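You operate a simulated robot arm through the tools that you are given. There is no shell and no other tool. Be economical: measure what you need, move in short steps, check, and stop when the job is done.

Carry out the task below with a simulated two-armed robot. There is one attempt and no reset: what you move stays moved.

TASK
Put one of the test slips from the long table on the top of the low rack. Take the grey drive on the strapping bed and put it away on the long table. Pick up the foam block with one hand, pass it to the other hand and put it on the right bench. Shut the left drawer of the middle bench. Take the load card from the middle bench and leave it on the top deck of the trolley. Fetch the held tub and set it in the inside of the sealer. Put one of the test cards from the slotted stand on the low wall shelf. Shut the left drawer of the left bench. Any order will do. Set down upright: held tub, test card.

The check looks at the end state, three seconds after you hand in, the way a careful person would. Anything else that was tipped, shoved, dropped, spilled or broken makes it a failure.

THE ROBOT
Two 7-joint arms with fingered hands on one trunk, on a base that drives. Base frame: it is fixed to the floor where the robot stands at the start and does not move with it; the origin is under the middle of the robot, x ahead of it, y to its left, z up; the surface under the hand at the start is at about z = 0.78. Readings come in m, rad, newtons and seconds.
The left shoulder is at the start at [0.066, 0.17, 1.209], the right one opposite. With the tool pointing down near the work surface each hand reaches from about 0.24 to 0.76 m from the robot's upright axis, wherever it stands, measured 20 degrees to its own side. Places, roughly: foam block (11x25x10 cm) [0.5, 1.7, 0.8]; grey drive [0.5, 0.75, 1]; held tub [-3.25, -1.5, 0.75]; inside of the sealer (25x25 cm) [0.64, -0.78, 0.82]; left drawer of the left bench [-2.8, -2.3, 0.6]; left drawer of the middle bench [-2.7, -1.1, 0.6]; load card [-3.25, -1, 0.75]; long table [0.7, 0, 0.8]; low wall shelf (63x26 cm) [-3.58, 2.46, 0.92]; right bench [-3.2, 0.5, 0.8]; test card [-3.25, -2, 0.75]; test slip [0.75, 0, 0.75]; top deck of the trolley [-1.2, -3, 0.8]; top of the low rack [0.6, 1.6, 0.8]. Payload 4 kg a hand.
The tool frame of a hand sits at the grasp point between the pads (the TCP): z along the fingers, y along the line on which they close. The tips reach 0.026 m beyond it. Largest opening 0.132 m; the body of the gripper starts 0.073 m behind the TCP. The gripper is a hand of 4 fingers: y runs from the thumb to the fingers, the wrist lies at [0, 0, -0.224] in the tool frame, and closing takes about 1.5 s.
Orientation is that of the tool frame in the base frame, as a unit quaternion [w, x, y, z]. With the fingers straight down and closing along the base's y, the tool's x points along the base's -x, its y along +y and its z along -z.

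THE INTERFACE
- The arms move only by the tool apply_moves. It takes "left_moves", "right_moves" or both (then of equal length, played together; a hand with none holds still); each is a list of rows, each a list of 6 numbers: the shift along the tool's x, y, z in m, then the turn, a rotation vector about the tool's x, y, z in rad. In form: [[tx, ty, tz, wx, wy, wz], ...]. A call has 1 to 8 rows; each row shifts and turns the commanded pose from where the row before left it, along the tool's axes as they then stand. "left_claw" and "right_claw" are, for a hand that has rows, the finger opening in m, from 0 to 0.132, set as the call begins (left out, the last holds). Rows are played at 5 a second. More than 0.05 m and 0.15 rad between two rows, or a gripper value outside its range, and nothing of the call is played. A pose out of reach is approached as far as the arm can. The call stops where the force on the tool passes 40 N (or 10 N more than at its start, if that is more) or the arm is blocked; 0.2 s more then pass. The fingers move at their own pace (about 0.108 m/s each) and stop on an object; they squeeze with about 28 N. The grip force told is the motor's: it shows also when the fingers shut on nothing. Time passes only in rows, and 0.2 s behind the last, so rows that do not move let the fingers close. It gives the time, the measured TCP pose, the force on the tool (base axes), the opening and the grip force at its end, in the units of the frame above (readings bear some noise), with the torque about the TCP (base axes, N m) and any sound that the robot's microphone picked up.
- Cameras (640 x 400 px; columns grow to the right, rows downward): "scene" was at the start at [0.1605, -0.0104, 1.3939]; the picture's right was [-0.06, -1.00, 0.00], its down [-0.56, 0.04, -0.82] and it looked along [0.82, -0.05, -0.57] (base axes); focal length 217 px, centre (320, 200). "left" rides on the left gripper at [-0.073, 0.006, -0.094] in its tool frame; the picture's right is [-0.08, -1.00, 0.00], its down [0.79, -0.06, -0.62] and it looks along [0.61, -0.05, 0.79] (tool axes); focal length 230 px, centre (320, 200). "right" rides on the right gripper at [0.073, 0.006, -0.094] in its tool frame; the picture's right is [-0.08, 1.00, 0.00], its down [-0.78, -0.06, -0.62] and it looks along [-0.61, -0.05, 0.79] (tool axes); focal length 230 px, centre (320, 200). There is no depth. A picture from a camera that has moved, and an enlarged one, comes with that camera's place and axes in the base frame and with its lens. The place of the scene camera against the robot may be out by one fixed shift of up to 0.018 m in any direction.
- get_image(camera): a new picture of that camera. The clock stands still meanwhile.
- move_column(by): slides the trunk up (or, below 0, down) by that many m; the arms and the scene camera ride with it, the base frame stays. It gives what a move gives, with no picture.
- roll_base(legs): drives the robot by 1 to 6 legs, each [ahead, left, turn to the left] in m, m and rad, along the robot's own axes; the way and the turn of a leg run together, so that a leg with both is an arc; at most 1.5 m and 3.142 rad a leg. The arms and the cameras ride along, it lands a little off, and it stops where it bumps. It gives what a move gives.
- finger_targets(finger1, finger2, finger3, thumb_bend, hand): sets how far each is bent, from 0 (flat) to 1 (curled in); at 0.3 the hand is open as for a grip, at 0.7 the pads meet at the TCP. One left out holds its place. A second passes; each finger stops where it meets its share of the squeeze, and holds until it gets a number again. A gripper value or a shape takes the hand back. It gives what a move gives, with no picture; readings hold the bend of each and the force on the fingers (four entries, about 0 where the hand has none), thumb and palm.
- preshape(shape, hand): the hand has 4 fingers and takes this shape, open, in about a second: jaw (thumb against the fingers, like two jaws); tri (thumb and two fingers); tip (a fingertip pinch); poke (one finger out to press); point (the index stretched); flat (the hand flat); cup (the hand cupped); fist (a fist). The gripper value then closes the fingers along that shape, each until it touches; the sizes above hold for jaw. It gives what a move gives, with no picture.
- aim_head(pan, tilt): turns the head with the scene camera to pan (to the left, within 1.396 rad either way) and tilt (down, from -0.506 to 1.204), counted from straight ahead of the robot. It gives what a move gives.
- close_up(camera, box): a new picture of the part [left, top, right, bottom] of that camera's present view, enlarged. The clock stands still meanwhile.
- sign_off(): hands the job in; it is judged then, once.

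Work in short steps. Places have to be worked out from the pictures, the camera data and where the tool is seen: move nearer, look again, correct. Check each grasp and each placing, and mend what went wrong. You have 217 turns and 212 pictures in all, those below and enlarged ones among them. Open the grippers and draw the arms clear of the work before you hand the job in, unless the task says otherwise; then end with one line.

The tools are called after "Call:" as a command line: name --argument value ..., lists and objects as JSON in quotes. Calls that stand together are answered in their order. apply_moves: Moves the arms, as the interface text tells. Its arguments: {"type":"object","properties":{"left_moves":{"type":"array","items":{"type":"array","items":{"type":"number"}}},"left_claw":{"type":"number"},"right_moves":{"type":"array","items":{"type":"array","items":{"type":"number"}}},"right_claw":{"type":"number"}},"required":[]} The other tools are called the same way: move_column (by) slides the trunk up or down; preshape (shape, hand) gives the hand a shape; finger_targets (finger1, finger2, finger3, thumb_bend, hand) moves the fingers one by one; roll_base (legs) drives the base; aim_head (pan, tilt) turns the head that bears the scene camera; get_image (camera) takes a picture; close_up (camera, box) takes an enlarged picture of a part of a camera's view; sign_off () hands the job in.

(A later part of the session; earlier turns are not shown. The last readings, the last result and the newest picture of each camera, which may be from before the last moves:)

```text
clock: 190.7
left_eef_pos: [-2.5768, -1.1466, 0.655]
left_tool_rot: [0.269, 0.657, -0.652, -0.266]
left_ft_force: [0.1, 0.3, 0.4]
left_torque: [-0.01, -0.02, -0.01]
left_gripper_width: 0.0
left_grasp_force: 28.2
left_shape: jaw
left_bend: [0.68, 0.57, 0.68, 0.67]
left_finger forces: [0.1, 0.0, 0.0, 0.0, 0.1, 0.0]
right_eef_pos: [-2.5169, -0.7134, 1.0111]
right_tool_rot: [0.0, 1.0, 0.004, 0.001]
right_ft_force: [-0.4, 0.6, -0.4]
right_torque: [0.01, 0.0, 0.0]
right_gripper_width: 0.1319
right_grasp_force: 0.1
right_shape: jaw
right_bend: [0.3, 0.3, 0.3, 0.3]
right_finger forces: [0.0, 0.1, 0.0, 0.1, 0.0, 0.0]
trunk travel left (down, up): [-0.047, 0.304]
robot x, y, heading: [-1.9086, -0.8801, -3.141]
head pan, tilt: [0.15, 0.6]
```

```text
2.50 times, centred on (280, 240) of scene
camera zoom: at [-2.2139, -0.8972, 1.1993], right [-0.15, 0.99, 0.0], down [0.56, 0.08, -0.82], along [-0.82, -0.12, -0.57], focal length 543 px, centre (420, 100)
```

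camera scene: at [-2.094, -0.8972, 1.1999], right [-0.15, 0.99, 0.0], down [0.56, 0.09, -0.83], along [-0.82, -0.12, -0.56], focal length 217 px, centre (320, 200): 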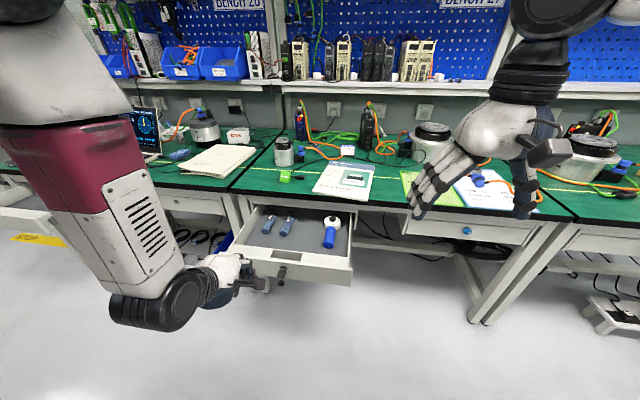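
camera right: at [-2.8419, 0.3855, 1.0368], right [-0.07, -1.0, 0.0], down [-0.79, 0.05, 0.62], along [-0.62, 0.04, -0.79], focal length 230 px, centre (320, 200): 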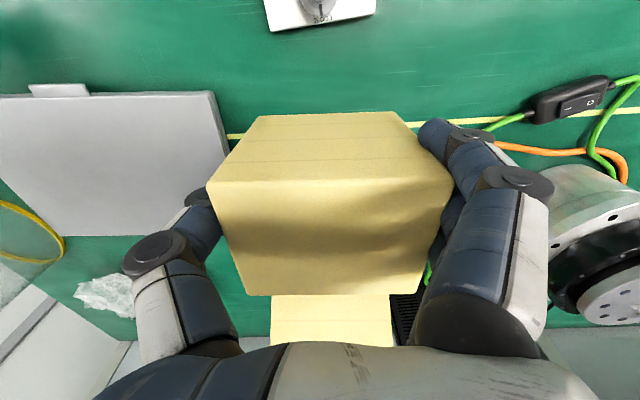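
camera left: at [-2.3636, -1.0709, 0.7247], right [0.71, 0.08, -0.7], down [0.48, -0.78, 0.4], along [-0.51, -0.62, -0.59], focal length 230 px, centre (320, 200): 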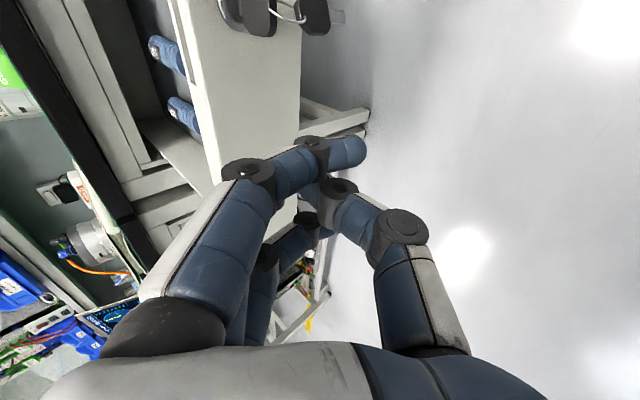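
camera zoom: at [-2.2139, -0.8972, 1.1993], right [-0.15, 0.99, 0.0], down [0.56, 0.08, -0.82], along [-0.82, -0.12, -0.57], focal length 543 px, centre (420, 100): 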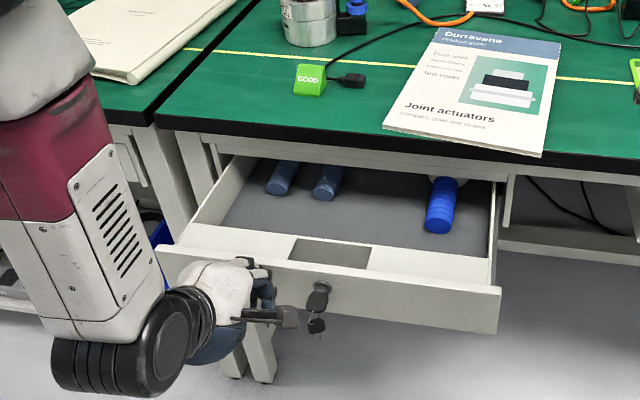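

The drawer is moving in. Continue pushing.

Call:
apply_moves --left_moves '[[0, 0.0143, 0.014, 0, 0, 0], [0, 0.0143, 0.014, 0, 0, 0], [0, 0.0143, 0.014, 0, 0, 0], [0, 0.0143, 0.014, 0, 0, 0], [0, 0.0143, 0.014, 0, 0, 0], [0, 0.0143, 0.014, 0, 0, 0], [0, 0.0143, 0.014, 0, 0, 0], [0, 0.0143, 0.014, 0, 0, 0]]'

Call:
close_up --camera "scene" --box '[190, 160, 370, 320]'

```text
clock: 192.5
left_eef_pos: [-2.7361, -1.1476, 0.6538]
left_tool_rot: [0.269, 0.657, -0.652, -0.266]
left_ft_force: [0.2, 0.2, 0.5]
left_torque: [0.01, -0.01, 0.01]
left_gripper_width: 0.0001
left_grasp_force: 28.0
left_shape: jaw
left_bend: [0.68, 0.57, 0.68, 0.67]
left_finger forces: [0.0, 0.0, 0.0, 0.0, 0.1, 0.0]
right_eef_pos: [-2.5168, -0.7147, 1.0109]
right_tool_rot: [0.0, 1.0, 0.005, 0.001]
right_ft_force: [0.4, -0.1, -0.7]
right_torque: [0.03, 0.03, 0.0]
right_gripper_width: 0.132
right_grasp_force: 0.1
right_shape: jaw
right_bend: [0.3, 0.3, 0.3, 0.3]
right_finger forces: [0.0, 0.0, 0.0, 0.1, 0.1, 0.0]
trunk travel left (down, up): [-0.047, 0.304]
robot x, y, heading: [-1.9107, -0.8782, -3.141]
head pan, tilt: [0.15, 0.6]
```

```text
2.50 times, centred on (280, 240) of scene
camera zoom: at [-2.214, -0.8973, 1.1992], right [-0.15, 0.99, 0.0], down [0.56, 0.08, -0.82], along [-0.82, -0.12, -0.57], focal length 543 px, centre (420, 100)
```

zoom: 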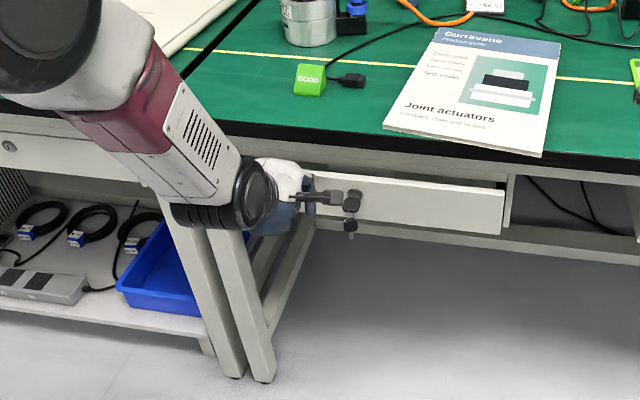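

Nearly shut. A bit more until it seats.

Call:
apply_moves --left_moves '[[0, 0.0072, 0.007, 0, 0, 0], [0, 0.0072, 0.007, 0, 0, 0], [0, 0.0072, 0.007, 0, 0, 0], [0, 0.0072, 0.007, 0, 0, 0], [0, 0.0072, 0.007, 0, 0, 0]]'

Call:
close_up --camera "scene" --box '[190, 160, 370, 320]'

```text
clock: 193.6
left_eef_pos: [-2.7679, -1.149, 0.6471]
left_tool_rot: [0.263, 0.66, -0.654, -0.259]
left_ft_force: [25.2, 1.5, 10.0]
left_torque: [0.02, 0.29, -0.08]
left_gripper_width: 0.0
left_grasp_force: 28.5
left_shape: jaw
left_bend: [0.68, 0.57, 0.68, 0.68]
left_finger forces: [0.1, 6.1, 0.0, 0.1, 0.1, 0.0]
right_eef_pos: [-2.5135, -0.7155, 1.0113]
right_tool_rot: [-0.002, 1.0, 0.005, 0.0]
right_ft_force: [-0.6, -0.4, -0.3]
right_torque: [0.02, -0.05, -0.04]
right_gripper_width: 0.1318
right_grasp_force: 0.0
right_shape: jaw
right_bend: [0.3, 0.3, 0.3, 0.3]
right_finger forces: [0.1, 0.1, 0.0, 0.0, 0.1, 0.0]
trunk travel left (down, up): [-0.047, 0.304]
robot x, y, heading: [-1.9095, -0.8756, -3.143]
head pan, tilt: [0.15, 0.6]
stopped in row 5 (left hand): the force on the tool passed its limit at 48 N (the readings are from after the stop); the commanded pose is now the measured one
```

```text
2.50 times, centred on (280, 240) of scene
camera zoom: at [-2.2118, -0.8977, 1.1995], right [-0.15, 0.99, 0.0], down [0.56, 0.09, -0.83], along [-0.82, -0.13, -0.56], focal length 543 px, centre (420, 100)
```

zoom: 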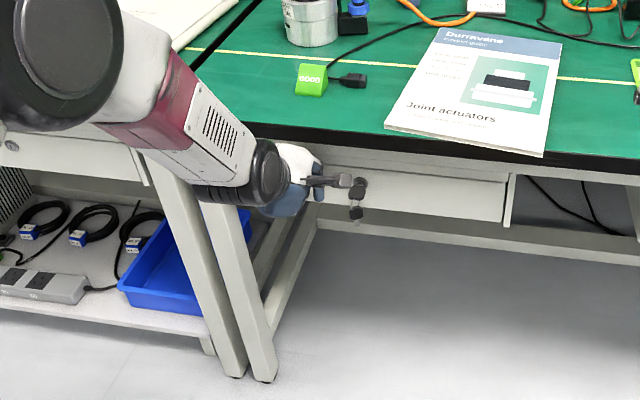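

Drawer shut (stopped by force). I withdraw and drive left to the left bench's drawer.

Call:
apply_moves --left_moves '[[0, -0.03, -0.03, 0, 0, 0], [0, -0.034, -0.034, 0, 0, 0], [0, -0.034, -0.034, 0, 0, 0], [0, -0.034, -0.034, 0, 0, 0], [0, -0.034, -0.034, 0, 0, 0], [0, -0.034, -0.034, 0, 0, 0], [0, 0, 0, 0, 0, 0]]'

Call:
roll_base --legs '[[-0.12, 0, 0], [0, 1.12, 0]]'

Call:
get_image --camera "scene"

Call:
get_image --camera "left"

```text
clock: 195.2
left_eef_pos: [-2.4867, -1.1473, 0.6565]
left_tool_rot: [0.265, 0.659, -0.654, -0.262]
left_ft_force: [-0.1, -0.8, -0.4]
left_torque: [-0.01, 0.01, -0.02]
left_gripper_width: 0.0
left_grasp_force: 28.5
left_shape: jaw
left_bend: [0.68, 0.56, 0.68, 0.68]
left_finger forces: [0.0, 0.0, 0.0, 0.0, 0.0, 0.0]
right_eef_pos: [-2.5162, -0.7145, 1.0118]
right_tool_rot: [0.0, 1.0, 0.005, 0.0]
right_ft_force: [-1.1, 0.8, 0.6]
right_torque: [0.03, 0.03, 0.01]
right_gripper_width: 0.1323
right_grasp_force: 0.1
right_shape: jaw
right_bend: [0.3, 0.3, 0.3, 0.3]
right_finger forces: [0.1, 0.0, 0.0, 0.0, 0.1, 0.0]
trunk travel left (down, up): [-0.047, 0.304]
robot x, y, heading: [-1.9036, -0.8785, -3.138]
head pan, tilt: [0.15, 0.6]
```

```text
clock: 206.2
left_eef_pos: [-2.3397, -2.2943, 0.6571]
left_tool_rot: [0.269, 0.669, -0.643, -0.257]
left_ft_force: [-0.9, -0.4, 0.0]
left_torque: [0.0, -0.04, 0.01]
left_gripper_width: 0.0
left_grasp_force: 28.3
left_shape: jaw
left_bend: [0.68, 0.56, 0.68, 0.68]
left_finger forces: [0.1, 0.0, 0.0, 0.0, 0.0, 0.0]
right_eef_pos: [-2.3823, -1.8639, 1.0113]
right_tool_rot: [0.0, 1.0, 0.021, 0.0]
right_ft_force: [0.3, 0.1, 0.0]
right_torque: [0.0, 0.0, -0.01]
right_gripper_width: 0.1317
right_grasp_force: 0.0
right_shape: jaw
right_bend: [0.3, 0.3, 0.3, 0.3]
right_finger forces: [0.1, 0.0, 0.0, 0.0, 0.0, 0.0]
trunk travel left (down, up): [-0.047, 0.304]
robot x, y, heading: [-1.7715, -2.0064, -3.107]
head pan, tilt: [0.15, 0.6]
```

```text
119 pictures are left
camera scene: at [-2.073, -2.0366, 1.1994], right [-0.18, 0.98, 0.0], down [0.56, 0.1, -0.83], along [-0.81, -0.15, -0.56], focal length 217 px, centre (320, 200)
```

scene: 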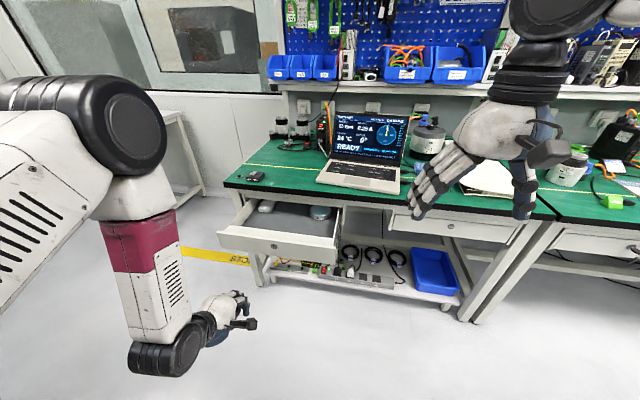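

```text
118 pictures are left
camera left: at [-2.2799, -2.2176, 0.7284], right [0.72, 0.11, -0.69], down [0.5, -0.76, 0.41], along [-0.48, -0.64, -0.6], focal length 230 px, centre (320, 200)
```

left: 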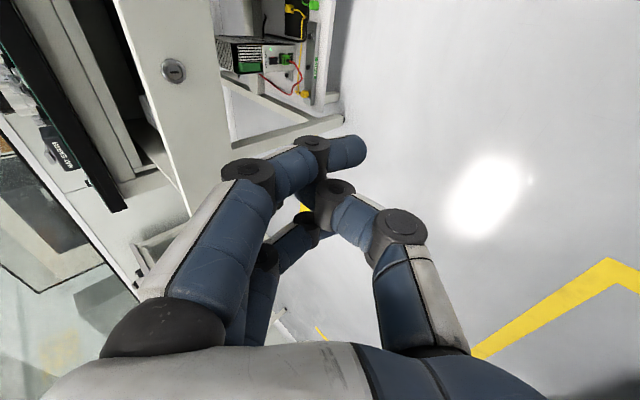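

This drawer has only a flush lock; panel near x≈-2.58, centre y≈-2.28, right before the hand. I square up, drive nearer and push.

Call:
roll_base --legs '[[0.15, 0, -0.034]]'

Call:
apply_moves --left_moves '[[0, 0.0143, 0.014, 0, 0, 0], [0, 0.0143, 0.014, 0, 0, 0], [0, 0.0143, 0.014, 0, 0, 0], [0, 0.0143, 0.014, 0, 0, 0], [0, 0.0143, 0.014, 0, 0, 0], [0, 0.0143, 0.014, 0, 0, 0]]'

Call:
get_image --camera "scene"

```text
clock: 207.6
left_eef_pos: [-2.4986, -2.2796, 0.6562]
left_tool_rot: [0.264, 0.659, -0.654, -0.261]
left_ft_force: [0.2, 0.5, -0.2]
left_torque: [0.01, -0.02, 0.0]
left_gripper_width: 0.0001
left_grasp_force: 28.1
left_shape: jaw
left_bend: [0.68, 0.56, 0.68, 0.68]
left_finger forces: [0.0, 0.0, 0.0, 0.0, 0.0, 0.0]
right_eef_pos: [-2.5271, -1.8456, 1.0106]
right_tool_rot: [0.0, 1.0, 0.004, 0.001]
right_ft_force: [-0.1, 0.3, -0.7]
right_torque: [0.03, -0.02, -0.01]
right_gripper_width: 0.132
right_grasp_force: 0.0
right_shape: jaw
right_bend: [0.3, 0.3, 0.3, 0.3]
right_finger forces: [0.1, 0.0, 0.1, 0.0, 0.0, 0.0]
trunk travel left (down, up): [-0.047, 0.304]
robot x, y, heading: [-1.9186, -2.0075, -3.137]
head pan, tilt: [0.15, 0.6]
```

```text
clock: 209.0
left_eef_pos: [-2.6198, -2.279, 0.656]
left_tool_rot: [0.264, 0.66, -0.654, -0.261]
left_ft_force: [0.3, 0.1, -0.1]
left_torque: [0.0, -0.02, -0.01]
left_gripper_width: 0.0
left_grasp_force: 28.0
left_shape: jaw
left_bend: [0.68, 0.56, 0.68, 0.68]
left_finger forces: [0.1, 0.0, 0.0, 0.0, 0.1, 0.0]
right_eef_pos: [-2.5273, -1.8464, 1.0112]
right_tool_rot: [0.0, 1.0, 0.004, 0.0]
right_ft_force: [-0.1, 0.3, -0.1]
right_torque: [0.0, 0.02, 0.01]
right_gripper_width: 0.1319
right_grasp_force: 0.2
right_shape: jaw
right_bend: [0.3, 0.3, 0.3, 0.3]
right_finger forces: [0.0, 0.0, 0.0, 0.0, 0.0, 0.1]
trunk travel left (down, up): [-0.047, 0.304]
robot x, y, heading: [-1.9213, -2.0092, -3.141]
head pan, tilt: [0.15, 0.6]
```

```text
117 pictures are left
camera scene: at [-2.2244, -2.0289, 1.1993], right [-0.15, 0.99, 0.0], down [0.56, 0.09, -0.82], along [-0.82, -0.12, -0.57], focal length 217 px, centre (320, 200)
```

scene: 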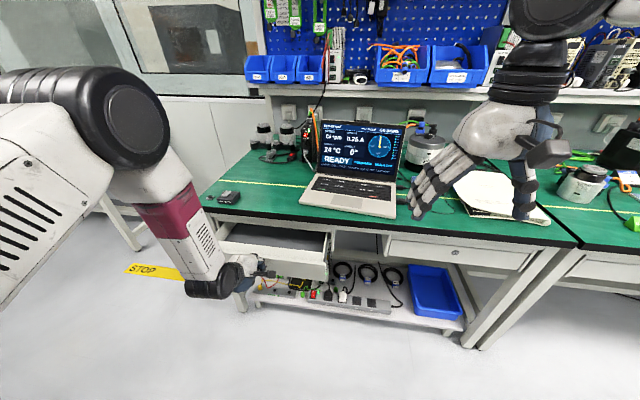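

The hand is at the panel. I continue pushing until it seats.

Call:
apply_moves --left_moves '[[0, 0.0143, 0.014, 0, 0, 0], [0, 0.0143, 0.014, 0, 0, 0], [0, 0.0143, 0.014, 0, 0, 0], [0, 0.0143, 0.014, 0, 0, 0], [0, 0.0143, 0.014, 0, 0, 0], [0, 0.0072, 0.007, 0, 0, 0], [0, 0.0072, 0.007, 0, 0, 0], [0, 0.0072, 0.007, 0, 0, 0]]'

Call:
close_up --camera "scene" --box '[190, 170, 370, 320]'

```text
clock: 210.8
left_eef_pos: [-2.7493, -2.2804, 0.6529]
left_tool_rot: [0.265, 0.658, -0.654, -0.261]
left_ft_force: [0.9, 0.0, 0.0]
left_torque: [-0.01, 0.04, -0.01]
left_gripper_width: 0.0001
left_grasp_force: 27.9
left_shape: jaw
left_bend: [0.68, 0.56, 0.68, 0.68]
left_finger forces: [0.0, 0.0, 0.1, 0.0, 0.0, 0.1]
right_eef_pos: [-2.5266, -1.8468, 1.012]
right_tool_rot: [0.0, 1.0, 0.004, 0.0]
right_ft_force: [-0.9, -0.2, -1.0]
right_torque: [-0.02, -0.02, 0.03]
right_gripper_width: 0.1321
right_grasp_force: 0.0
right_shape: jaw
right_bend: [0.3, 0.3, 0.3, 0.3]
right_finger forces: [0.0, 0.1, 0.1, 0.1, 0.0, 0.0]
trunk travel left (down, up): [-0.047, 0.304]
robot x, y, heading: [-1.9227, -2.0084, -3.139]
head pan, tilt: [0.15, 0.6]
```

```text
2.67 times, centred on (280, 245) of scene
camera zoom: at [-2.2242, -2.029, 1.1993], right [-0.15, 0.99, 0.0], down [0.56, 0.09, -0.83], along [-0.82, -0.12, -0.57], focal length 580 px, centre (427, 80)
```

zoom: 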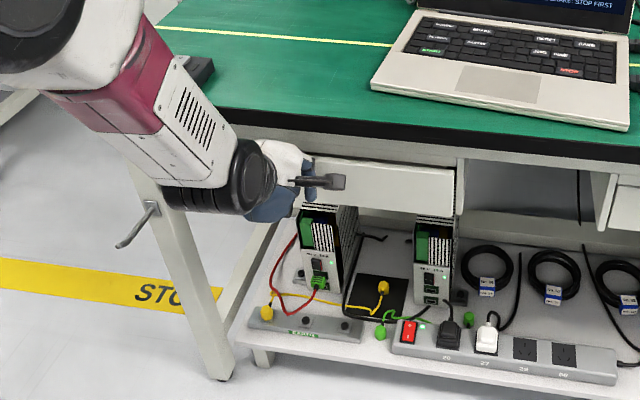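

A little more until it seats.

Call:
apply_moves --left_moves '[[0, 0.0072, 0.007, 0, 0, 0], [0, 0.0072, 0.007, 0, 0, 0], [0, 0.0072, 0.007, 0, 0, 0], [0, 0.0072, 0.007, 0, 0, 0]]'

Call:
close_up --camera "scene" --box '[190, 170, 370, 320]'

```text
clock: 211.6
left_eef_pos: [-2.7677, -2.2805, 0.6473]
left_tool_rot: [0.258, 0.662, -0.656, -0.255]
left_ft_force: [24.2, 1.0, 7.1]
left_torque: [-0.01, 0.2, -0.11]
left_gripper_width: 0.0
left_grasp_force: 28.0
left_shape: jaw
left_bend: [0.68, 0.56, 0.68, 0.72]
left_finger forces: [0.0, 6.6, 0.0, 0.0, 0.0, 0.0]
right_eef_pos: [-2.5252, -1.8459, 1.0118]
right_tool_rot: [0.0, 1.0, 0.005, 0.0]
right_ft_force: [-0.6, 0.5, -1.1]
right_torque: [0.0, -0.03, 0.03]
right_gripper_width: 0.132
right_grasp_force: 0.1
right_shape: jaw
right_bend: [0.3, 0.3, 0.3, 0.3]
right_finger forces: [0.0, 0.0, 0.1, 0.0, 0.0, 0.0]
trunk travel left (down, up): [-0.047, 0.304]
robot x, y, heading: [-1.9184, -2.0087, -3.138]
head pan, tilt: [0.15, 0.6]
stopped in row 4 (left hand): the force on the tool passed its limit at 49 N (the readings are from after the stop); the commanded pose is now the measured one
```

```text
2.67 times, centred on (280, 245) of scene
camera zoom: at [-2.2218, -2.0294, 1.1997], right [-0.15, 0.99, 0.0], down [0.56, 0.09, -0.83], along [-0.82, -0.13, -0.56], focal length 580 px, centre (427, 80)
```

zoom: 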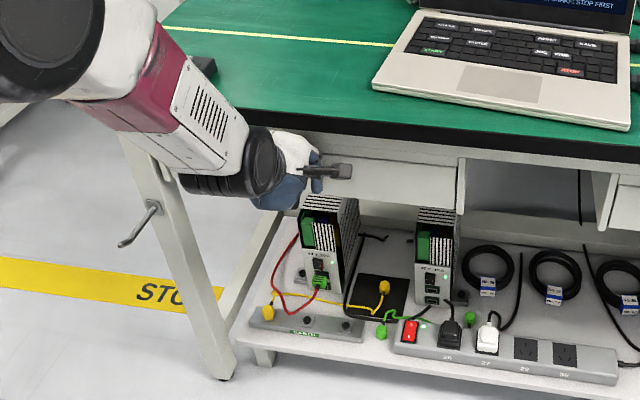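

Both drawers are shut. I withdraw, back up, level the hand and raise the trunk for a look at the bench top.

Call:
apply_moves --left_moves '[[0, -0.03, -0.03, 0, 0, 0], [0, -0.034, -0.034, 0, 0, 0], [0, -0.034, -0.034, 0, 0, 0], [0, -0.034, -0.034, 0, 0, 0], [0, -0.034, -0.034, 0, 0, 0]]'

Call:
roll_base --legs '[[-0.15, 0, 0]]'

Call:
move_column --by 0.3

Call:
apply_moves --left_moves '[[0, 0, -0.03, 0.148, 0, 0], [0, 0, -0.03, 0.148, 0, 0], [0, 0, -0.03, 0.148, 0, 0], [0, 0, -0.03, 0.148, 0, 0], [0, 0, -0.03, 0.148, 0, 0], [0, 0, -0.04, 0, 0, 0], [0, 0, -0.04, 0, 0, 0], [0, 0, 0, 0, 0, 0]]' --left_claw 0.132

Call:
aim_head --pan 0.0 --tilt 0.45

Call:
get_image --camera "scene"

```text
clock: 212.8
left_eef_pos: [-2.5349, -2.2774, 0.6576]
left_tool_rot: [0.26, 0.66, -0.656, -0.257]
left_ft_force: [0.4, 0.0, -0.5]
left_torque: [0.03, 0.01, -0.01]
left_gripper_width: 0.0
left_grasp_force: 28.3
left_shape: jaw
left_bend: [0.68, 0.56, 0.68, 0.72]
left_finger forces: [0.1, 0.1, 0.1, 0.0, 0.1, 0.0]
right_eef_pos: [-2.526, -1.8464, 1.0124]
right_tool_rot: [0.0, 1.0, 0.004, 0.0]
right_ft_force: [0.2, 0.3, 0.8]
right_torque: [0.04, 0.0, 0.01]
right_gripper_width: 0.1318
right_grasp_force: 0.0
right_shape: jaw
right_bend: [0.3, 0.3, 0.3, 0.3]
right_finger forces: [0.0, 0.1, 0.0, 0.1, 0.0, 0.0]
trunk travel left (down, up): [-0.047, 0.304]
robot x, y, heading: [-1.9196, -2.011, -3.144]
head pan, tilt: [0.15, 0.6]
```

```text
clock: 214.2
left_eef_pos: [-2.3843, -2.278, 0.6564]
left_tool_rot: [0.26, 0.661, -0.655, -0.257]
left_ft_force: [1.7, -0.7, 0.3]
left_torque: [0.04, 0.0, 0.01]
left_gripper_width: 0.0
left_grasp_force: 28.3
left_shape: jaw
left_bend: [0.68, 0.56, 0.68, 0.72]
left_finger forces: [0.1, 0.0, 0.0, 0.0, 0.1, 0.0]
right_eef_pos: [-2.3747, -1.8457, 1.0119]
right_tool_rot: [0.0, 1.0, 0.005, 0.0]
right_ft_force: [1.3, 0.0, 0.4]
right_torque: [-0.02, 0.03, 0.01]
right_gripper_width: 0.1317
right_grasp_force: 0.1
right_shape: jaw
right_bend: [0.3, 0.3, 0.3, 0.3]
right_finger forces: [0.0, 0.1, 0.0, 0.1, 0.1, 0.1]
trunk travel left (down, up): [-0.047, 0.304]
robot x, y, heading: [-1.7746, -2.0158, -3.14]
head pan, tilt: [0.15, 0.6]
```

```text
clock: 217.2
left_eef_pos: [-2.3852, -2.2776, 0.9565]
left_tool_rot: [0.259, 0.661, -0.656, -0.256]
left_ft_force: [0.6, 0.1, -0.3]
left_torque: [-0.01, -0.02, -0.04]
left_gripper_width: 0.0
left_grasp_force: 28.0
left_shape: jaw
left_bend: [0.68, 0.56, 0.68, 0.72]
left_finger forces: [0.0, 0.0, 0.0, 0.0, 0.0, 0.1]
right_eef_pos: [-2.3762, -1.847, 1.311]
right_tool_rot: [-0.001, 1.0, 0.006, 0.0]
right_ft_force: [-0.4, 0.2, 0.2]
right_torque: [0.04, -0.02, 0.01]
right_gripper_width: 0.1321
right_grasp_force: 0.1
right_shape: jaw
right_bend: [0.3, 0.3, 0.3, 0.3]
right_finger forces: [0.0, 0.0, 0.1, 0.0, 0.1, 0.0]
trunk travel left (down, up): [-0.347, 0.004]
robot x, y, heading: [-1.7666, -2.0099, -3.141]
head pan, tilt: [0.15, 0.6]
```

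```text
clock: 218.9
left_eef_pos: [-2.3197, -2.2775, 1.1675]
left_tool_rot: [0.003, 0.711, -0.703, -0.001]
left_ft_force: [-0.5, -0.3, 1.0]
left_torque: [0.0, 0.02, -0.01]
left_gripper_width: 0.1322
left_grasp_force: 0.1
left_shape: jaw
left_bend: [0.3, 0.3, 0.3, 0.3]
left_finger forces: [0.0, 0.0, 0.1, 0.0, 0.0, 0.0]
right_eef_pos: [-2.3751, -1.8464, 1.3113]
right_tool_rot: [0.0, 1.0, 0.005, 0.001]
right_ft_force: [-0.7, -0.2, -0.8]
right_torque: [0.0, 0.0, -0.03]
right_gripper_width: 0.1321
right_grasp_force: 0.1
right_shape: jaw
right_bend: [0.3, 0.3, 0.3, 0.3]
right_finger forces: [0.1, 0.1, 0.0, 0.0, 0.0, 0.0]
trunk travel left (down, up): [-0.347, 0.004]
robot x, y, heading: [-1.7683, -2.0099, -3.144]
head pan, tilt: [0.15, 0.6]
```

```text
clock: 219.7
left_eef_pos: [-2.3177, -2.2771, 1.1681]
left_tool_rot: [0.003, 0.71, -0.704, -0.003]
left_ft_force: [-0.5, 0.9, -0.6]
left_torque: [0.01, -0.03, 0.06]
left_gripper_width: 0.1321
left_grasp_force: 0.0
left_shape: jaw
left_bend: [0.3, 0.3, 0.3, 0.3]
left_finger forces: [0.0, 0.0, 0.1, 0.0, 0.0, 0.1]
right_eef_pos: [-2.3748, -1.8463, 1.3109]
right_tool_rot: [0.0, 1.0, 0.005, 0.0]
right_ft_force: [-0.6, 0.7, 0.0]
right_torque: [-0.01, 0.02, -0.04]
right_gripper_width: 0.1321
right_grasp_force: 0.1
right_shape: jaw
right_bend: [0.3, 0.3, 0.3, 0.3]
right_finger forces: [0.0, 0.1, 0.1, 0.0, 0.1, 0.1]
trunk travel left (down, up): [-0.347, 0.004]
robot x, y, heading: [-1.7662, -2.0107, -3.139]
head pan, tilt: [0.0, 0.45]
```

```text
114 pictures are left
camera scene: at [-1.8917, -2.0153, 1.5335], right [0.0, 1.0, 0.0], down [0.44, 0.0, -0.9], along [-0.9, 0.0, -0.44], focal length 217 px, centre (320, 200)
```

scene: 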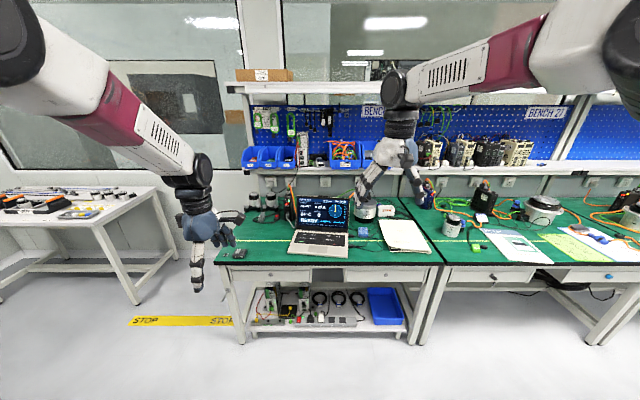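

I move closer and look down behind the laptop.

Call:
roll_base --legs '[[0.42, 0.1, 0]]'

Call:
aim_head --pan -0.15 --tilt 0.55

Call:
get_image --camera "scene"

Call:
close_up --camera "scene" --box '[240, 100, 480, 260]'

```text
clock: 222.3
left_eef_pos: [-2.7444, -2.3779, 1.1675]
left_tool_rot: [0.002, 0.71, -0.705, -0.002]
left_ft_force: [-0.7, 0.6, -0.3]
left_torque: [-0.01, -0.01, -0.02]
left_gripper_width: 0.1317
left_grasp_force: 0.1
left_shape: jaw
left_bend: [0.3, 0.3, 0.3, 0.3]
left_finger forces: [0.0, 0.0, 0.1, 0.0, 0.0, 0.0]
right_eef_pos: [-2.7991, -1.9485, 1.3104]
right_tool_rot: [0.0, 1.0, 0.005, 0.0]
right_ft_force: [1.0, 0.3, -0.4]
right_torque: [0.01, -0.01, -0.01]
right_gripper_width: 0.1319
right_grasp_force: 0.1
right_shape: jaw
right_bend: [0.3, 0.3, 0.3, 0.3]
right_finger forces: [0.0, 0.1, 0.1, 0.0, 0.0, 0.1]
trunk travel left (down, up): [-0.347, 0.004]
robot x, y, heading: [-2.1917, -2.1144, -3.142]
head pan, tilt: [0.0, 0.45]
```

```text
clock: 223.0
left_eef_pos: [-2.7424, -2.3774, 1.1676]
left_tool_rot: [0.003, 0.71, -0.704, -0.002]
left_ft_force: [0.4, 0.8, 0.3]
left_torque: [-0.02, 0.02, 0.02]
left_gripper_width: 0.1322
left_grasp_force: 0.0
left_shape: jaw
left_bend: [0.3, 0.3, 0.3, 0.3]
left_finger forces: [0.1, 0.1, 0.0, 0.1, 0.0, 0.1]
right_eef_pos: [-2.7979, -1.9479, 1.312]
right_tool_rot: [0.0, 1.0, 0.005, 0.0]
right_ft_force: [0.6, 0.0, 0.3]
right_torque: [0.01, -0.02, -0.02]
right_gripper_width: 0.1317
right_grasp_force: 0.0
right_shape: jaw
right_bend: [0.3, 0.3, 0.3, 0.3]
right_finger forces: [0.0, 0.0, 0.0, 0.0, 0.0, 0.0]
trunk travel left (down, up): [-0.347, 0.004]
robot x, y, heading: [-2.1972, -2.1109, -3.141]
head pan, tilt: [-0.15, 0.55]
```

```text
113 pictures are left
camera scene: at [-2.3121, -2.1037, 1.5245], right [0.15, 0.99, 0.0], down [0.52, -0.08, -0.85], along [-0.84, 0.13, -0.52], focal length 217 px, centre (320, 200)
```

scene: 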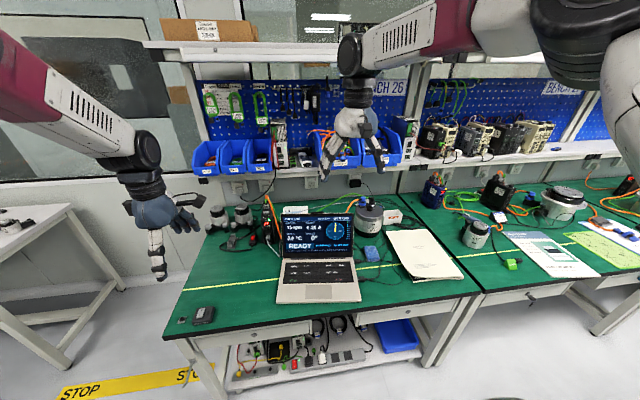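

```text
2.50 times, centred on (360, 180) of scene
camera zoom: at [-2.3121, -2.1037, 1.5245], right [0.15, 0.99, 0.0], down [0.52, -0.08, -0.85], along [-0.84, 0.13, -0.52], focal length 543 px, centre (220, 250)
```

zoom: 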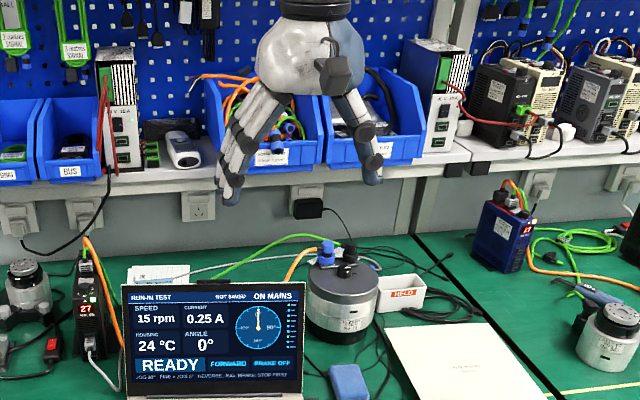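

The HELD tub sits right of the motor; something white is behind the laptop. The right hand camera may see it.

Call:
get_image --camera "right"

```text
111 pictures are left
camera right: at [-2.7254, -1.9536, 1.4046], right [-0.07, -1.0, 0.0], down [-0.79, 0.05, 0.62], along [-0.61, 0.04, -0.79], focal length 230 px, centre (320, 200)
```

right: 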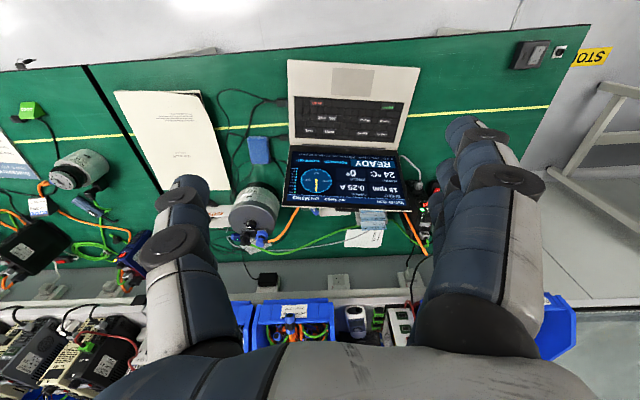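

Call:
close_up --camera "right" --box '[180, 130, 450, 280]'

```text
2.37 times, centred on (315, 205) of right
camera zoom: at [-2.7254, -1.9536, 1.4046], right [-0.07, -1.0, 0.0], down [-0.79, 0.05, 0.62], along [-0.61, 0.04, -0.79], focal length 545 px, centre (332, 188)
```

zoom: 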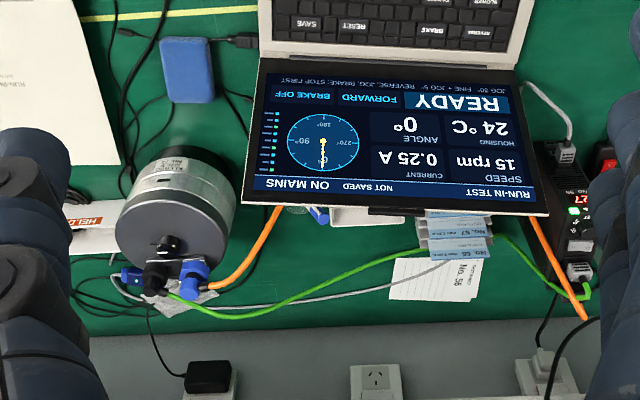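

The test-card stand is right behind the laptop screen (≈(-3.23, -2.09)). I drive closer and move the right hand camera over it.

Call:
roll_base --legs '[[0.22, 0.0, 0]]'

Call:
apply_moves --right_moves '[[-0.04, 0.025, 0, 0, 0, 0], [-0.04, 0.025, -0.0, 0, 0, 0], [-0.03, 0.025, 0, 0, 0, 0], [0, 0.025, 0.01, 0, 0, 0], [0, 0, 0, 0, 0, 0]]'

Call:
get_image --camera "right"

Call:
get_image --camera "scene"

```text
clock: 224.7
left_eef_pos: [-2.9685, -2.3778, 1.1676]
left_tool_rot: [0.003, 0.71, -0.705, -0.002]
left_ft_force: [0.3, 0.2, -0.3]
left_torque: [-0.03, -0.01, 0.01]
left_gripper_width: 0.132
left_grasp_force: 0.1
left_shape: jaw
left_bend: [0.3, 0.3, 0.3, 0.3]
left_finger forces: [0.1, 0.0, 0.1, 0.1, 0.0, 0.0]
right_eef_pos: [-3.0251, -1.9481, 1.3104]
right_tool_rot: [-0.001, 1.0, 0.005, 0.0]
right_ft_force: [0.8, 0.4, 0.3]
right_torque: [0.0, 0.0, -0.02]
right_gripper_width: 0.1318
right_grasp_force: 0.0
right_shape: jaw
right_bend: [0.3, 0.3, 0.3, 0.3]
right_finger forces: [0.0, 0.0, 0.0, 0.0, 0.1, 0.0]
trunk travel left (down, up): [-0.347, 0.004]
robot x, y, heading: [-2.4146, -2.1122, -3.137]
head pan, tilt: [-0.15, 0.55]
```

```text
clock: 225.9
left_eef_pos: [-2.9683, -2.3765, 1.1684]
left_tool_rot: [0.004, 0.709, -0.705, -0.004]
left_ft_force: [0.2, -0.8, 0.4]
left_torque: [-0.01, 0.06, -0.01]
left_gripper_width: 0.1321
left_grasp_force: 0.0
left_shape: jaw
left_bend: [0.3, 0.3, 0.3, 0.3]
left_finger forces: [0.0, 0.0, 0.1, 0.0, 0.0, 0.0]
right_eef_pos: [-3.0819, -2.0434, 1.2904]
right_tool_rot: [0.001, 1.0, 0.005, 0.0]
right_ft_force: [-1.1, 0.4, 0.0]
right_torque: [0.0, 0.0, 0.01]
right_gripper_width: 0.132
right_grasp_force: 0.0
right_shape: jaw
right_bend: [0.3, 0.3, 0.3, 0.3]
right_finger forces: [0.0, 0.0, 0.1, 0.0, 0.0, 0.0]
right hand out of reach, approached as far as the arm can: row 2, 3
trunk travel left (down, up): [-0.347, 0.004]
robot x, y, heading: [-2.4168, -2.1128, -3.14]
head pan, tilt: [-0.15, 0.55]
```

```text
109 pictures are left
camera right: at [-3.0087, -2.0487, 1.3831], right [-0.07, -1.0, 0.0], down [-0.79, 0.05, 0.62], along [-0.61, 0.04, -0.79], focal length 230 px, centre (320, 200)
```

right: 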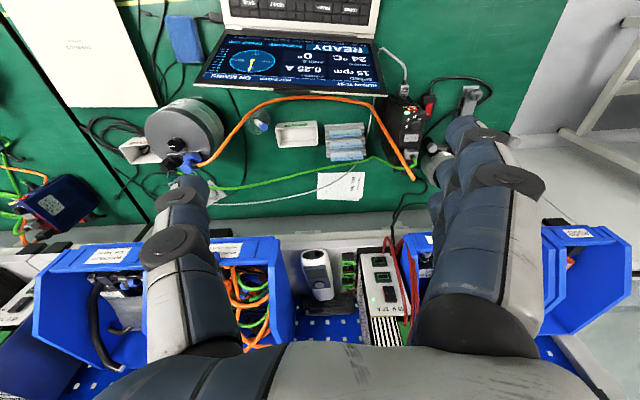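

```text
108 pictures are left
camera scene: at [-2.5368, -2.1028, 1.5246], right [0.15, 0.99, 0.0], down [0.52, -0.08, -0.85], along [-0.84, 0.13, -0.52], focal length 217 px, centre (320, 200)
```

scene: 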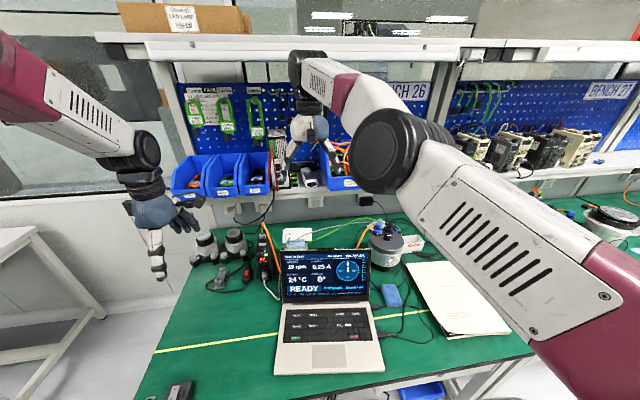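

Call:
close_up --camera "right" --box '[240, 70, 440, 220]'

```text
2.67 times, centred on (340, 145) of right
camera zoom: at [-3.0087, -2.0487, 1.3831], right [-0.07, -1.0, 0.0], down [-0.79, 0.05, 0.62], along [-0.61, 0.04, -0.79], focal length 614 px, centre (267, 347)
```

zoom: 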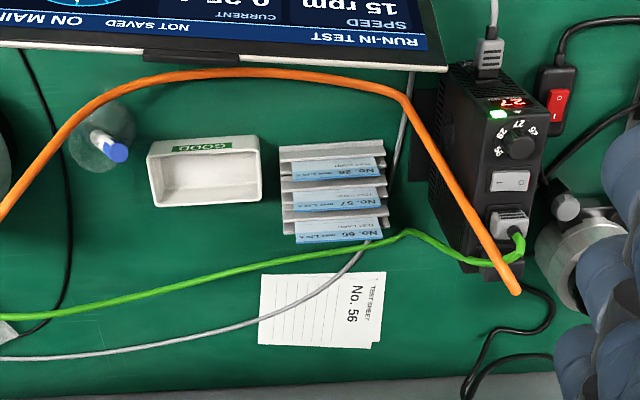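

I see it clearly: the stand holds cards 28, 57, 66 at x≈-3.24…-3.31, y≈-2.10, just before the shelf edge. I withdraw the right hand, go 5 cm closer and turn right so the left shoulder comes forward.

Call:
apply_moves --right_moves '[[0.04, -0.02, 0, 0, 0, 0], [0.045, -0.02, 0, 0, 0, 0], [0.045, -0.02, 0, 0, 0, 0], [0.045, -0.02, 0, 0, 0, 0], [0.045, -0.02, 0, 0, 0, 0]]'

Call:
roll_base --legs '[[0.05, 0, 0], [0, 0, -0.4]]'

Call:
aim_head --pan 0.35 --tilt 0.6

Call:
get_image --camera "scene"

```text
clock: 227.1
left_eef_pos: [-2.9669, -2.3779, 1.1678]
left_tool_rot: [0.004, 0.71, -0.704, -0.003]
left_ft_force: [-0.4, -0.1, -0.6]
left_torque: [0.02, 0.04, -0.02]
left_gripper_width: 0.1322
left_grasp_force: 0.0
left_shape: jaw
left_bend: [0.3, 0.3, 0.3, 0.3]
left_finger forces: [0.0, 0.0, 0.0, 0.1, 0.0, 0.1]
right_eef_pos: [-3.0703, -1.9993, 1.3501]
right_tool_rot: [-0.001, 1.0, 0.005, 0.002]
right_ft_force: [0.4, -0.1, 0.3]
right_torque: [-0.02, -0.02, -0.01]
right_gripper_width: 0.1318
right_grasp_force: 0.1
right_shape: jaw
right_bend: [0.3, 0.3, 0.3, 0.3]
right_finger forces: [0.0, 0.0, 0.0, 0.0, 0.0, 0.1]
right hand out of reach, approached as far as the arm can: row 1, 2, 3, 4, 5
trunk travel left (down, up): [-0.347, 0.004]
robot x, y, heading: [-2.4145, -2.1092, -3.141]
head pan, tilt: [-0.15, 0.55]
```

```text
clock: 229.2
left_eef_pos: [-3.0782, -2.1397, 1.1688]
left_tool_rot: [-0.002, -0.554, 0.833, 0.003]
left_ft_force: [-0.7, -0.2, -0.8]
left_torque: [-0.05, 0.02, 0.03]
left_gripper_width: 0.1321
left_grasp_force: 0.1
left_shape: jaw
left_bend: [0.3, 0.3, 0.3, 0.3]
left_finger forces: [0.0, 0.0, 0.0, 0.1, 0.0, 0.1]
right_eef_pos: [-3.0241, -1.7515, 1.3501]
right_tool_rot: [0.0, 0.981, -0.195, 0.0]
right_ft_force: [0.8, -0.6, 0.3]
right_torque: [0.03, 0.01, 0.0]
right_gripper_width: 0.132
right_grasp_force: 0.0
right_shape: jaw
right_bend: [0.3, 0.3, 0.3, 0.3]
right_finger forces: [0.0, 0.1, 0.0, 0.0, 0.0, 0.1]
trunk travel left (down, up): [-0.347, 0.004]
robot x, y, heading: [-2.4683, -2.1148, 2.744]
head pan, tilt: [-0.15, 0.55]
```

```text
clock: 230.2
left_eef_pos: [-3.0777, -2.1408, 1.1685]
left_tool_rot: [-0.003, -0.554, 0.832, 0.003]
left_ft_force: [0.8, 0.5, -0.7]
left_torque: [-0.02, -0.02, -0.01]
left_gripper_width: 0.132
left_grasp_force: 0.0
left_shape: jaw
left_bend: [0.3, 0.3, 0.3, 0.3]
left_finger forces: [0.0, 0.0, 0.0, 0.0, 0.0, 0.0]
right_eef_pos: [-3.0243, -1.7529, 1.3504]
right_tool_rot: [-0.001, 0.981, -0.195, 0.001]
right_ft_force: [0.1, 0.3, 0.0]
right_torque: [0.01, 0.02, 0.02]
right_gripper_width: 0.1321
right_grasp_force: 0.1
right_shape: jaw
right_bend: [0.3, 0.3, 0.3, 0.3]
right_finger forces: [0.0, 0.0, 0.0, 0.1, 0.0, 0.0]
trunk travel left (down, up): [-0.347, 0.004]
robot x, y, heading: [-2.4665, -2.1089, 2.737]
head pan, tilt: [0.351, 0.6]
```

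```text
106 pictures are left
camera scene: at [-2.584, -2.097, 1.52], right [0.05, 1.0, 0.0], down [0.56, -0.03, -0.83], along [-0.82, 0.04, -0.56], focal length 217 px, centre (320, 200)
```

scene: 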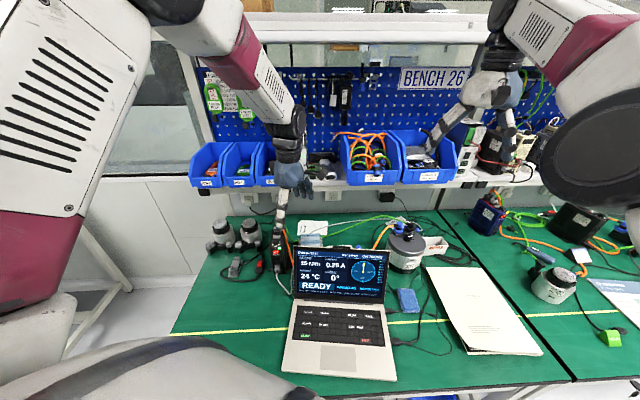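

Base reached x=-2.467 freely. I realign the left hand to close along x, narrow it, and move over the front card for a look.

Call:
apply_moves --left_moves '[[0, 0, 0, 0, 0, -0.132], [0, 0, 0, 0, 0, -0.132], [0, 0, 0, 0, 0, -0.132], [-0.01, 0.03, 0.015, 0, 0, 0], [-0.01, 0.03, 0.015, 0, 0, 0], [-0.01, 0.03, 0.015, 0, 0, 0], [-0.01, 0.03, 0.015, 0, 0, 0], [0, 0, 0, 0, 0, 0]]' --left_claw 0.04

Call:
get_image --camera "left"

Call:
get_image --camera "scene"

```text
clock: 232.0
left_eef_pos: [-3.1977, -2.1009, 1.1101]
left_tool_rot: [-0.002, -0.707, 0.707, 0.004]
left_ft_force: [0.3, 0.3, 0.1]
left_torque: [0.01, 0.01, -0.01]
left_gripper_width: 0.0406
left_grasp_force: 0.2
left_shape: jaw
left_bend: [0.73, 0.73, 0.73, 0.7]
left_finger forces: [0.1, 0.0, 0.1, 0.0, 0.1, 0.1]
right_eef_pos: [-3.0238, -1.7518, 1.3502]
right_tool_rot: [-0.001, 0.981, -0.196, 0.001]
right_ft_force: [0.3, 0.1, 0.8]
right_torque: [-0.02, 0.03, 0.03]
right_gripper_width: 0.1318
right_grasp_force: 0.0
right_shape: jaw
right_bend: [0.3, 0.3, 0.3, 0.3]
right_finger forces: [0.0, 0.0, 0.0, 0.0, 0.0, 0.0]
trunk travel left (down, up): [-0.347, 0.004]
robot x, y, heading: [-2.4663, -2.1152, 2.743]
head pan, tilt: [0.351, 0.6]
```

```text
105 pictures are left
camera left: at [-3.2016, -2.0271, 1.2037], right [1.0, 0.08, -0.01], down [0.07, -0.79, 0.61], along [0.04, -0.61, -0.79], focal length 230 px, centre (320, 200)
```

left: 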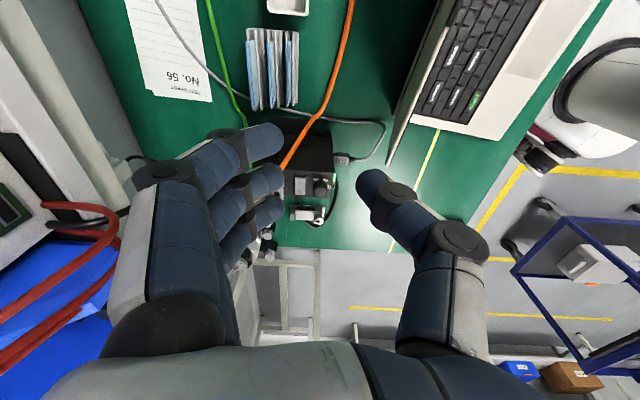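

```text
104 pictures are left
camera scene: at [-2.5827, -2.0973, 1.5202], right [0.05, 1.0, 0.0], down [0.56, -0.03, -0.83], along [-0.82, 0.04, -0.56], focal length 217 px, centre (320, 200)
```

scene: 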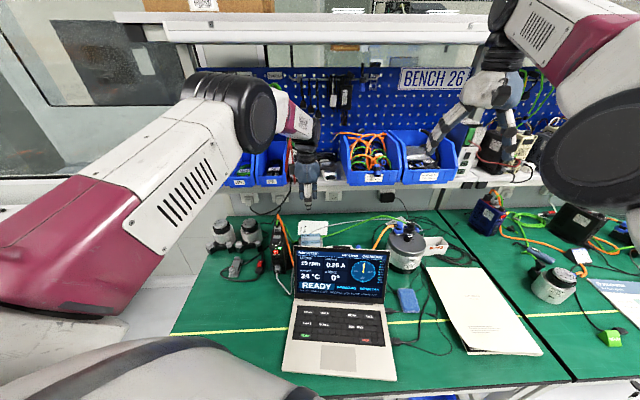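

Call:
close_up --camera "left" --box '[200, 0, 380, 130]'

```text
3.08 times, centred on (290, 65) of left
camera zoom: at [-3.2016, -2.0271, 1.2037], right [1.0, 0.08, -0.01], down [0.07, -0.79, 0.61], along [0.04, -0.61, -0.79], focal length 708 px, centre (412, 615)
```

zoom: 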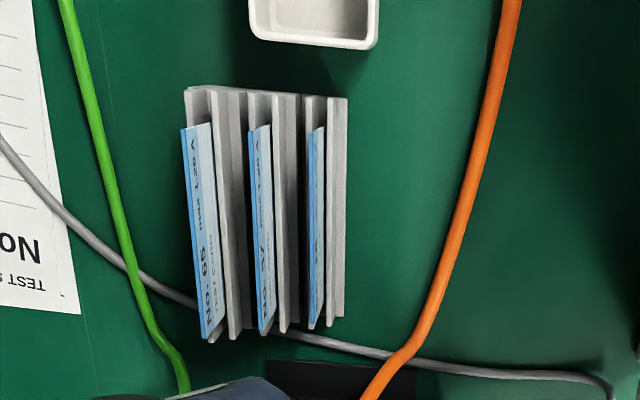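

The cards are credit-card sized: top z≈0.815, card 28 in plane x≈-3.250, y centre ≈-2.098; only ~1.5 cm sticks out. I lower the trunk (for reach) with the hand beside the shelf, then tilt slightly.

Call:
move_column --by -0.15

Call:
apply_moves --left_moves '[[0, 0, 0, -0.075, 0, 0], [0, 0, 0.02, -0.075, 0, 0], [0, 0, 0, 0, 0, 0]]' --left_claw 0.03

Call:
get_image --camera "left"

Call:
get_image --camera "scene"

```text
clock: 233.7
left_eef_pos: [-3.1981, -2.1012, 0.9611]
left_tool_rot: [-0.002, -0.707, 0.707, 0.004]
left_ft_force: [-0.6, -0.1, 0.6]
left_torque: [0.0, 0.0, -0.01]
left_gripper_width: 0.0405
left_grasp_force: 0.0
left_shape: jaw
left_bend: [0.73, 0.73, 0.73, 0.7]
left_finger forces: [0.0, 0.1, 0.0, 0.1, 0.1, 0.0]
right_eef_pos: [-3.0466, -1.7454, 1.142]
right_tool_rot: [0.009, 0.98, -0.195, 0.048]
right_ft_force: [-0.2, 0.8, 0.7]
right_torque: [0.01, 0.04, 0.01]
right_gripper_width: 0.132
right_grasp_force: 0.1
right_shape: jaw
right_bend: [0.3, 0.3, 0.3, 0.3]
right_finger forces: [0.0, 0.0, 0.0, 0.0, 0.0, 0.0]
trunk travel left (down, up): [-0.197, 0.154]
robot x, y, heading: [-2.4684, -2.1121, 2.745]
head pan, tilt: [0.351, 0.6]
```

```text
clock: 234.5
left_eef_pos: [-3.1996, -2.1006, 0.9384]
left_tool_rot: [0.055, 0.705, -0.704, -0.057]
left_ft_force: [-0.3, -0.7, 0.6]
left_torque: [-0.01, -0.01, 0.01]
left_gripper_width: 0.0305
left_grasp_force: 0.1
left_shape: jaw
left_bend: [0.73, 0.73, 0.73, 0.7]
left_finger forces: [0.2, 0.0, 0.0, 0.0, 0.0, 0.0]
right_eef_pos: [-3.0478, -1.7443, 1.1423]
right_tool_rot: [0.009, 0.98, -0.195, 0.049]
right_ft_force: [-1.0, 0.1, 0.6]
right_torque: [0.01, 0.0, -0.01]
right_gripper_width: 0.1317
right_grasp_force: 0.0
right_shape: jaw
right_bend: [0.3, 0.3, 0.3, 0.3]
right_finger forces: [0.0, 0.0, 0.0, 0.0, 0.0, 0.0]
trunk travel left (down, up): [-0.197, 0.154]
robot x, y, heading: [-2.4643, -2.1128, 2.739]
head pan, tilt: [0.351, 0.6]
```

```text
102 pictures are left
camera left: at [-3.1889, -2.0272, 1.0316], right [0.98, 0.08, -0.16], down [0.16, -0.79, 0.6], along [-0.08, -0.61, -0.79], focal length 230 px, centre (320, 200)
```

left: 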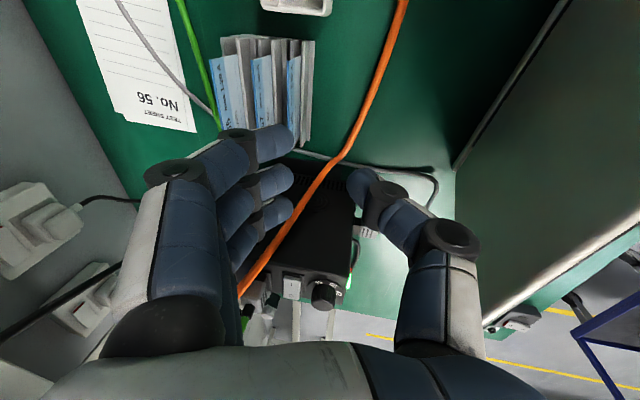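

```text
101 pictures are left
camera scene: at [-2.6183, -2.0825, 1.3685], right [0.05, 1.0, 0.0], down [0.56, -0.03, -0.83], along [-0.82, 0.04, -0.56], focal length 217 px, centre (320, 200)
```

scene: 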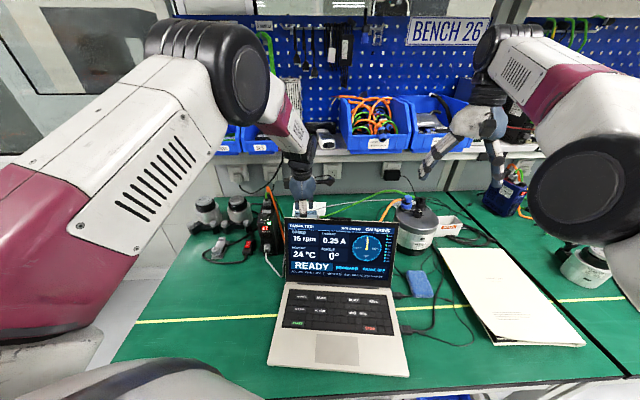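

I shift in toward the card diagonally, staying below the shelf edge with tips above the cards.

Call:
apply_moves --left_moves '[[-0.001, 0.0134, 0.0233, 0, 0, 0], [-0.001, 0.0134, 0.0233, 0, 0, 0], [0, 0.0134, 0.0233, 0, 0, 0], [0, 0, 0, 0, 0, 0]]'

Call:
get_image --camera "left"

```text
clock: 235.5
left_eef_pos: [-3.2505, -2.099, 0.8748]
left_tool_rot: [0.055, 0.705, -0.705, -0.057]
left_ft_force: [-0.4, 0.5, 0.6]
left_torque: [0.0, 0.0, -0.04]
left_gripper_width: 0.0304
left_grasp_force: 0.0
left_shape: jaw
left_bend: [0.73, 0.73, 0.73, 0.7]
left_finger forces: [0.0, 0.1, 0.0, 0.0, 0.0, 0.0]
right_eef_pos: [-3.0461, -1.7437, 1.142]
right_tool_rot: [0.01, 0.98, -0.194, 0.048]
right_ft_force: [-0.6, -0.2, 0.6]
right_torque: [-0.02, -0.03, 0.02]
right_gripper_width: 0.132
right_grasp_force: 0.0
right_shape: jaw
right_bend: [0.3, 0.3, 0.3, 0.3]
right_finger forces: [0.0, 0.0, 0.0, 0.1, 0.1, 0.1]
trunk travel left (down, up): [-0.197, 0.154]
robot x, y, heading: [-2.4673, -2.1151, 2.739]
head pan, tilt: [0.351, 0.6]
```

```text
100 pictures are left
camera left: at [-3.2404, -2.025, 0.9684], right [0.98, 0.08, -0.16], down [0.16, -0.79, 0.6], along [-0.08, -0.61, -0.79], focal length 230 px, centre (320, 200)
```

left: 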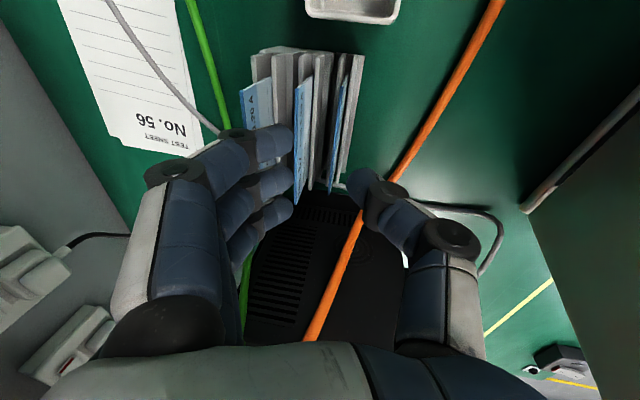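

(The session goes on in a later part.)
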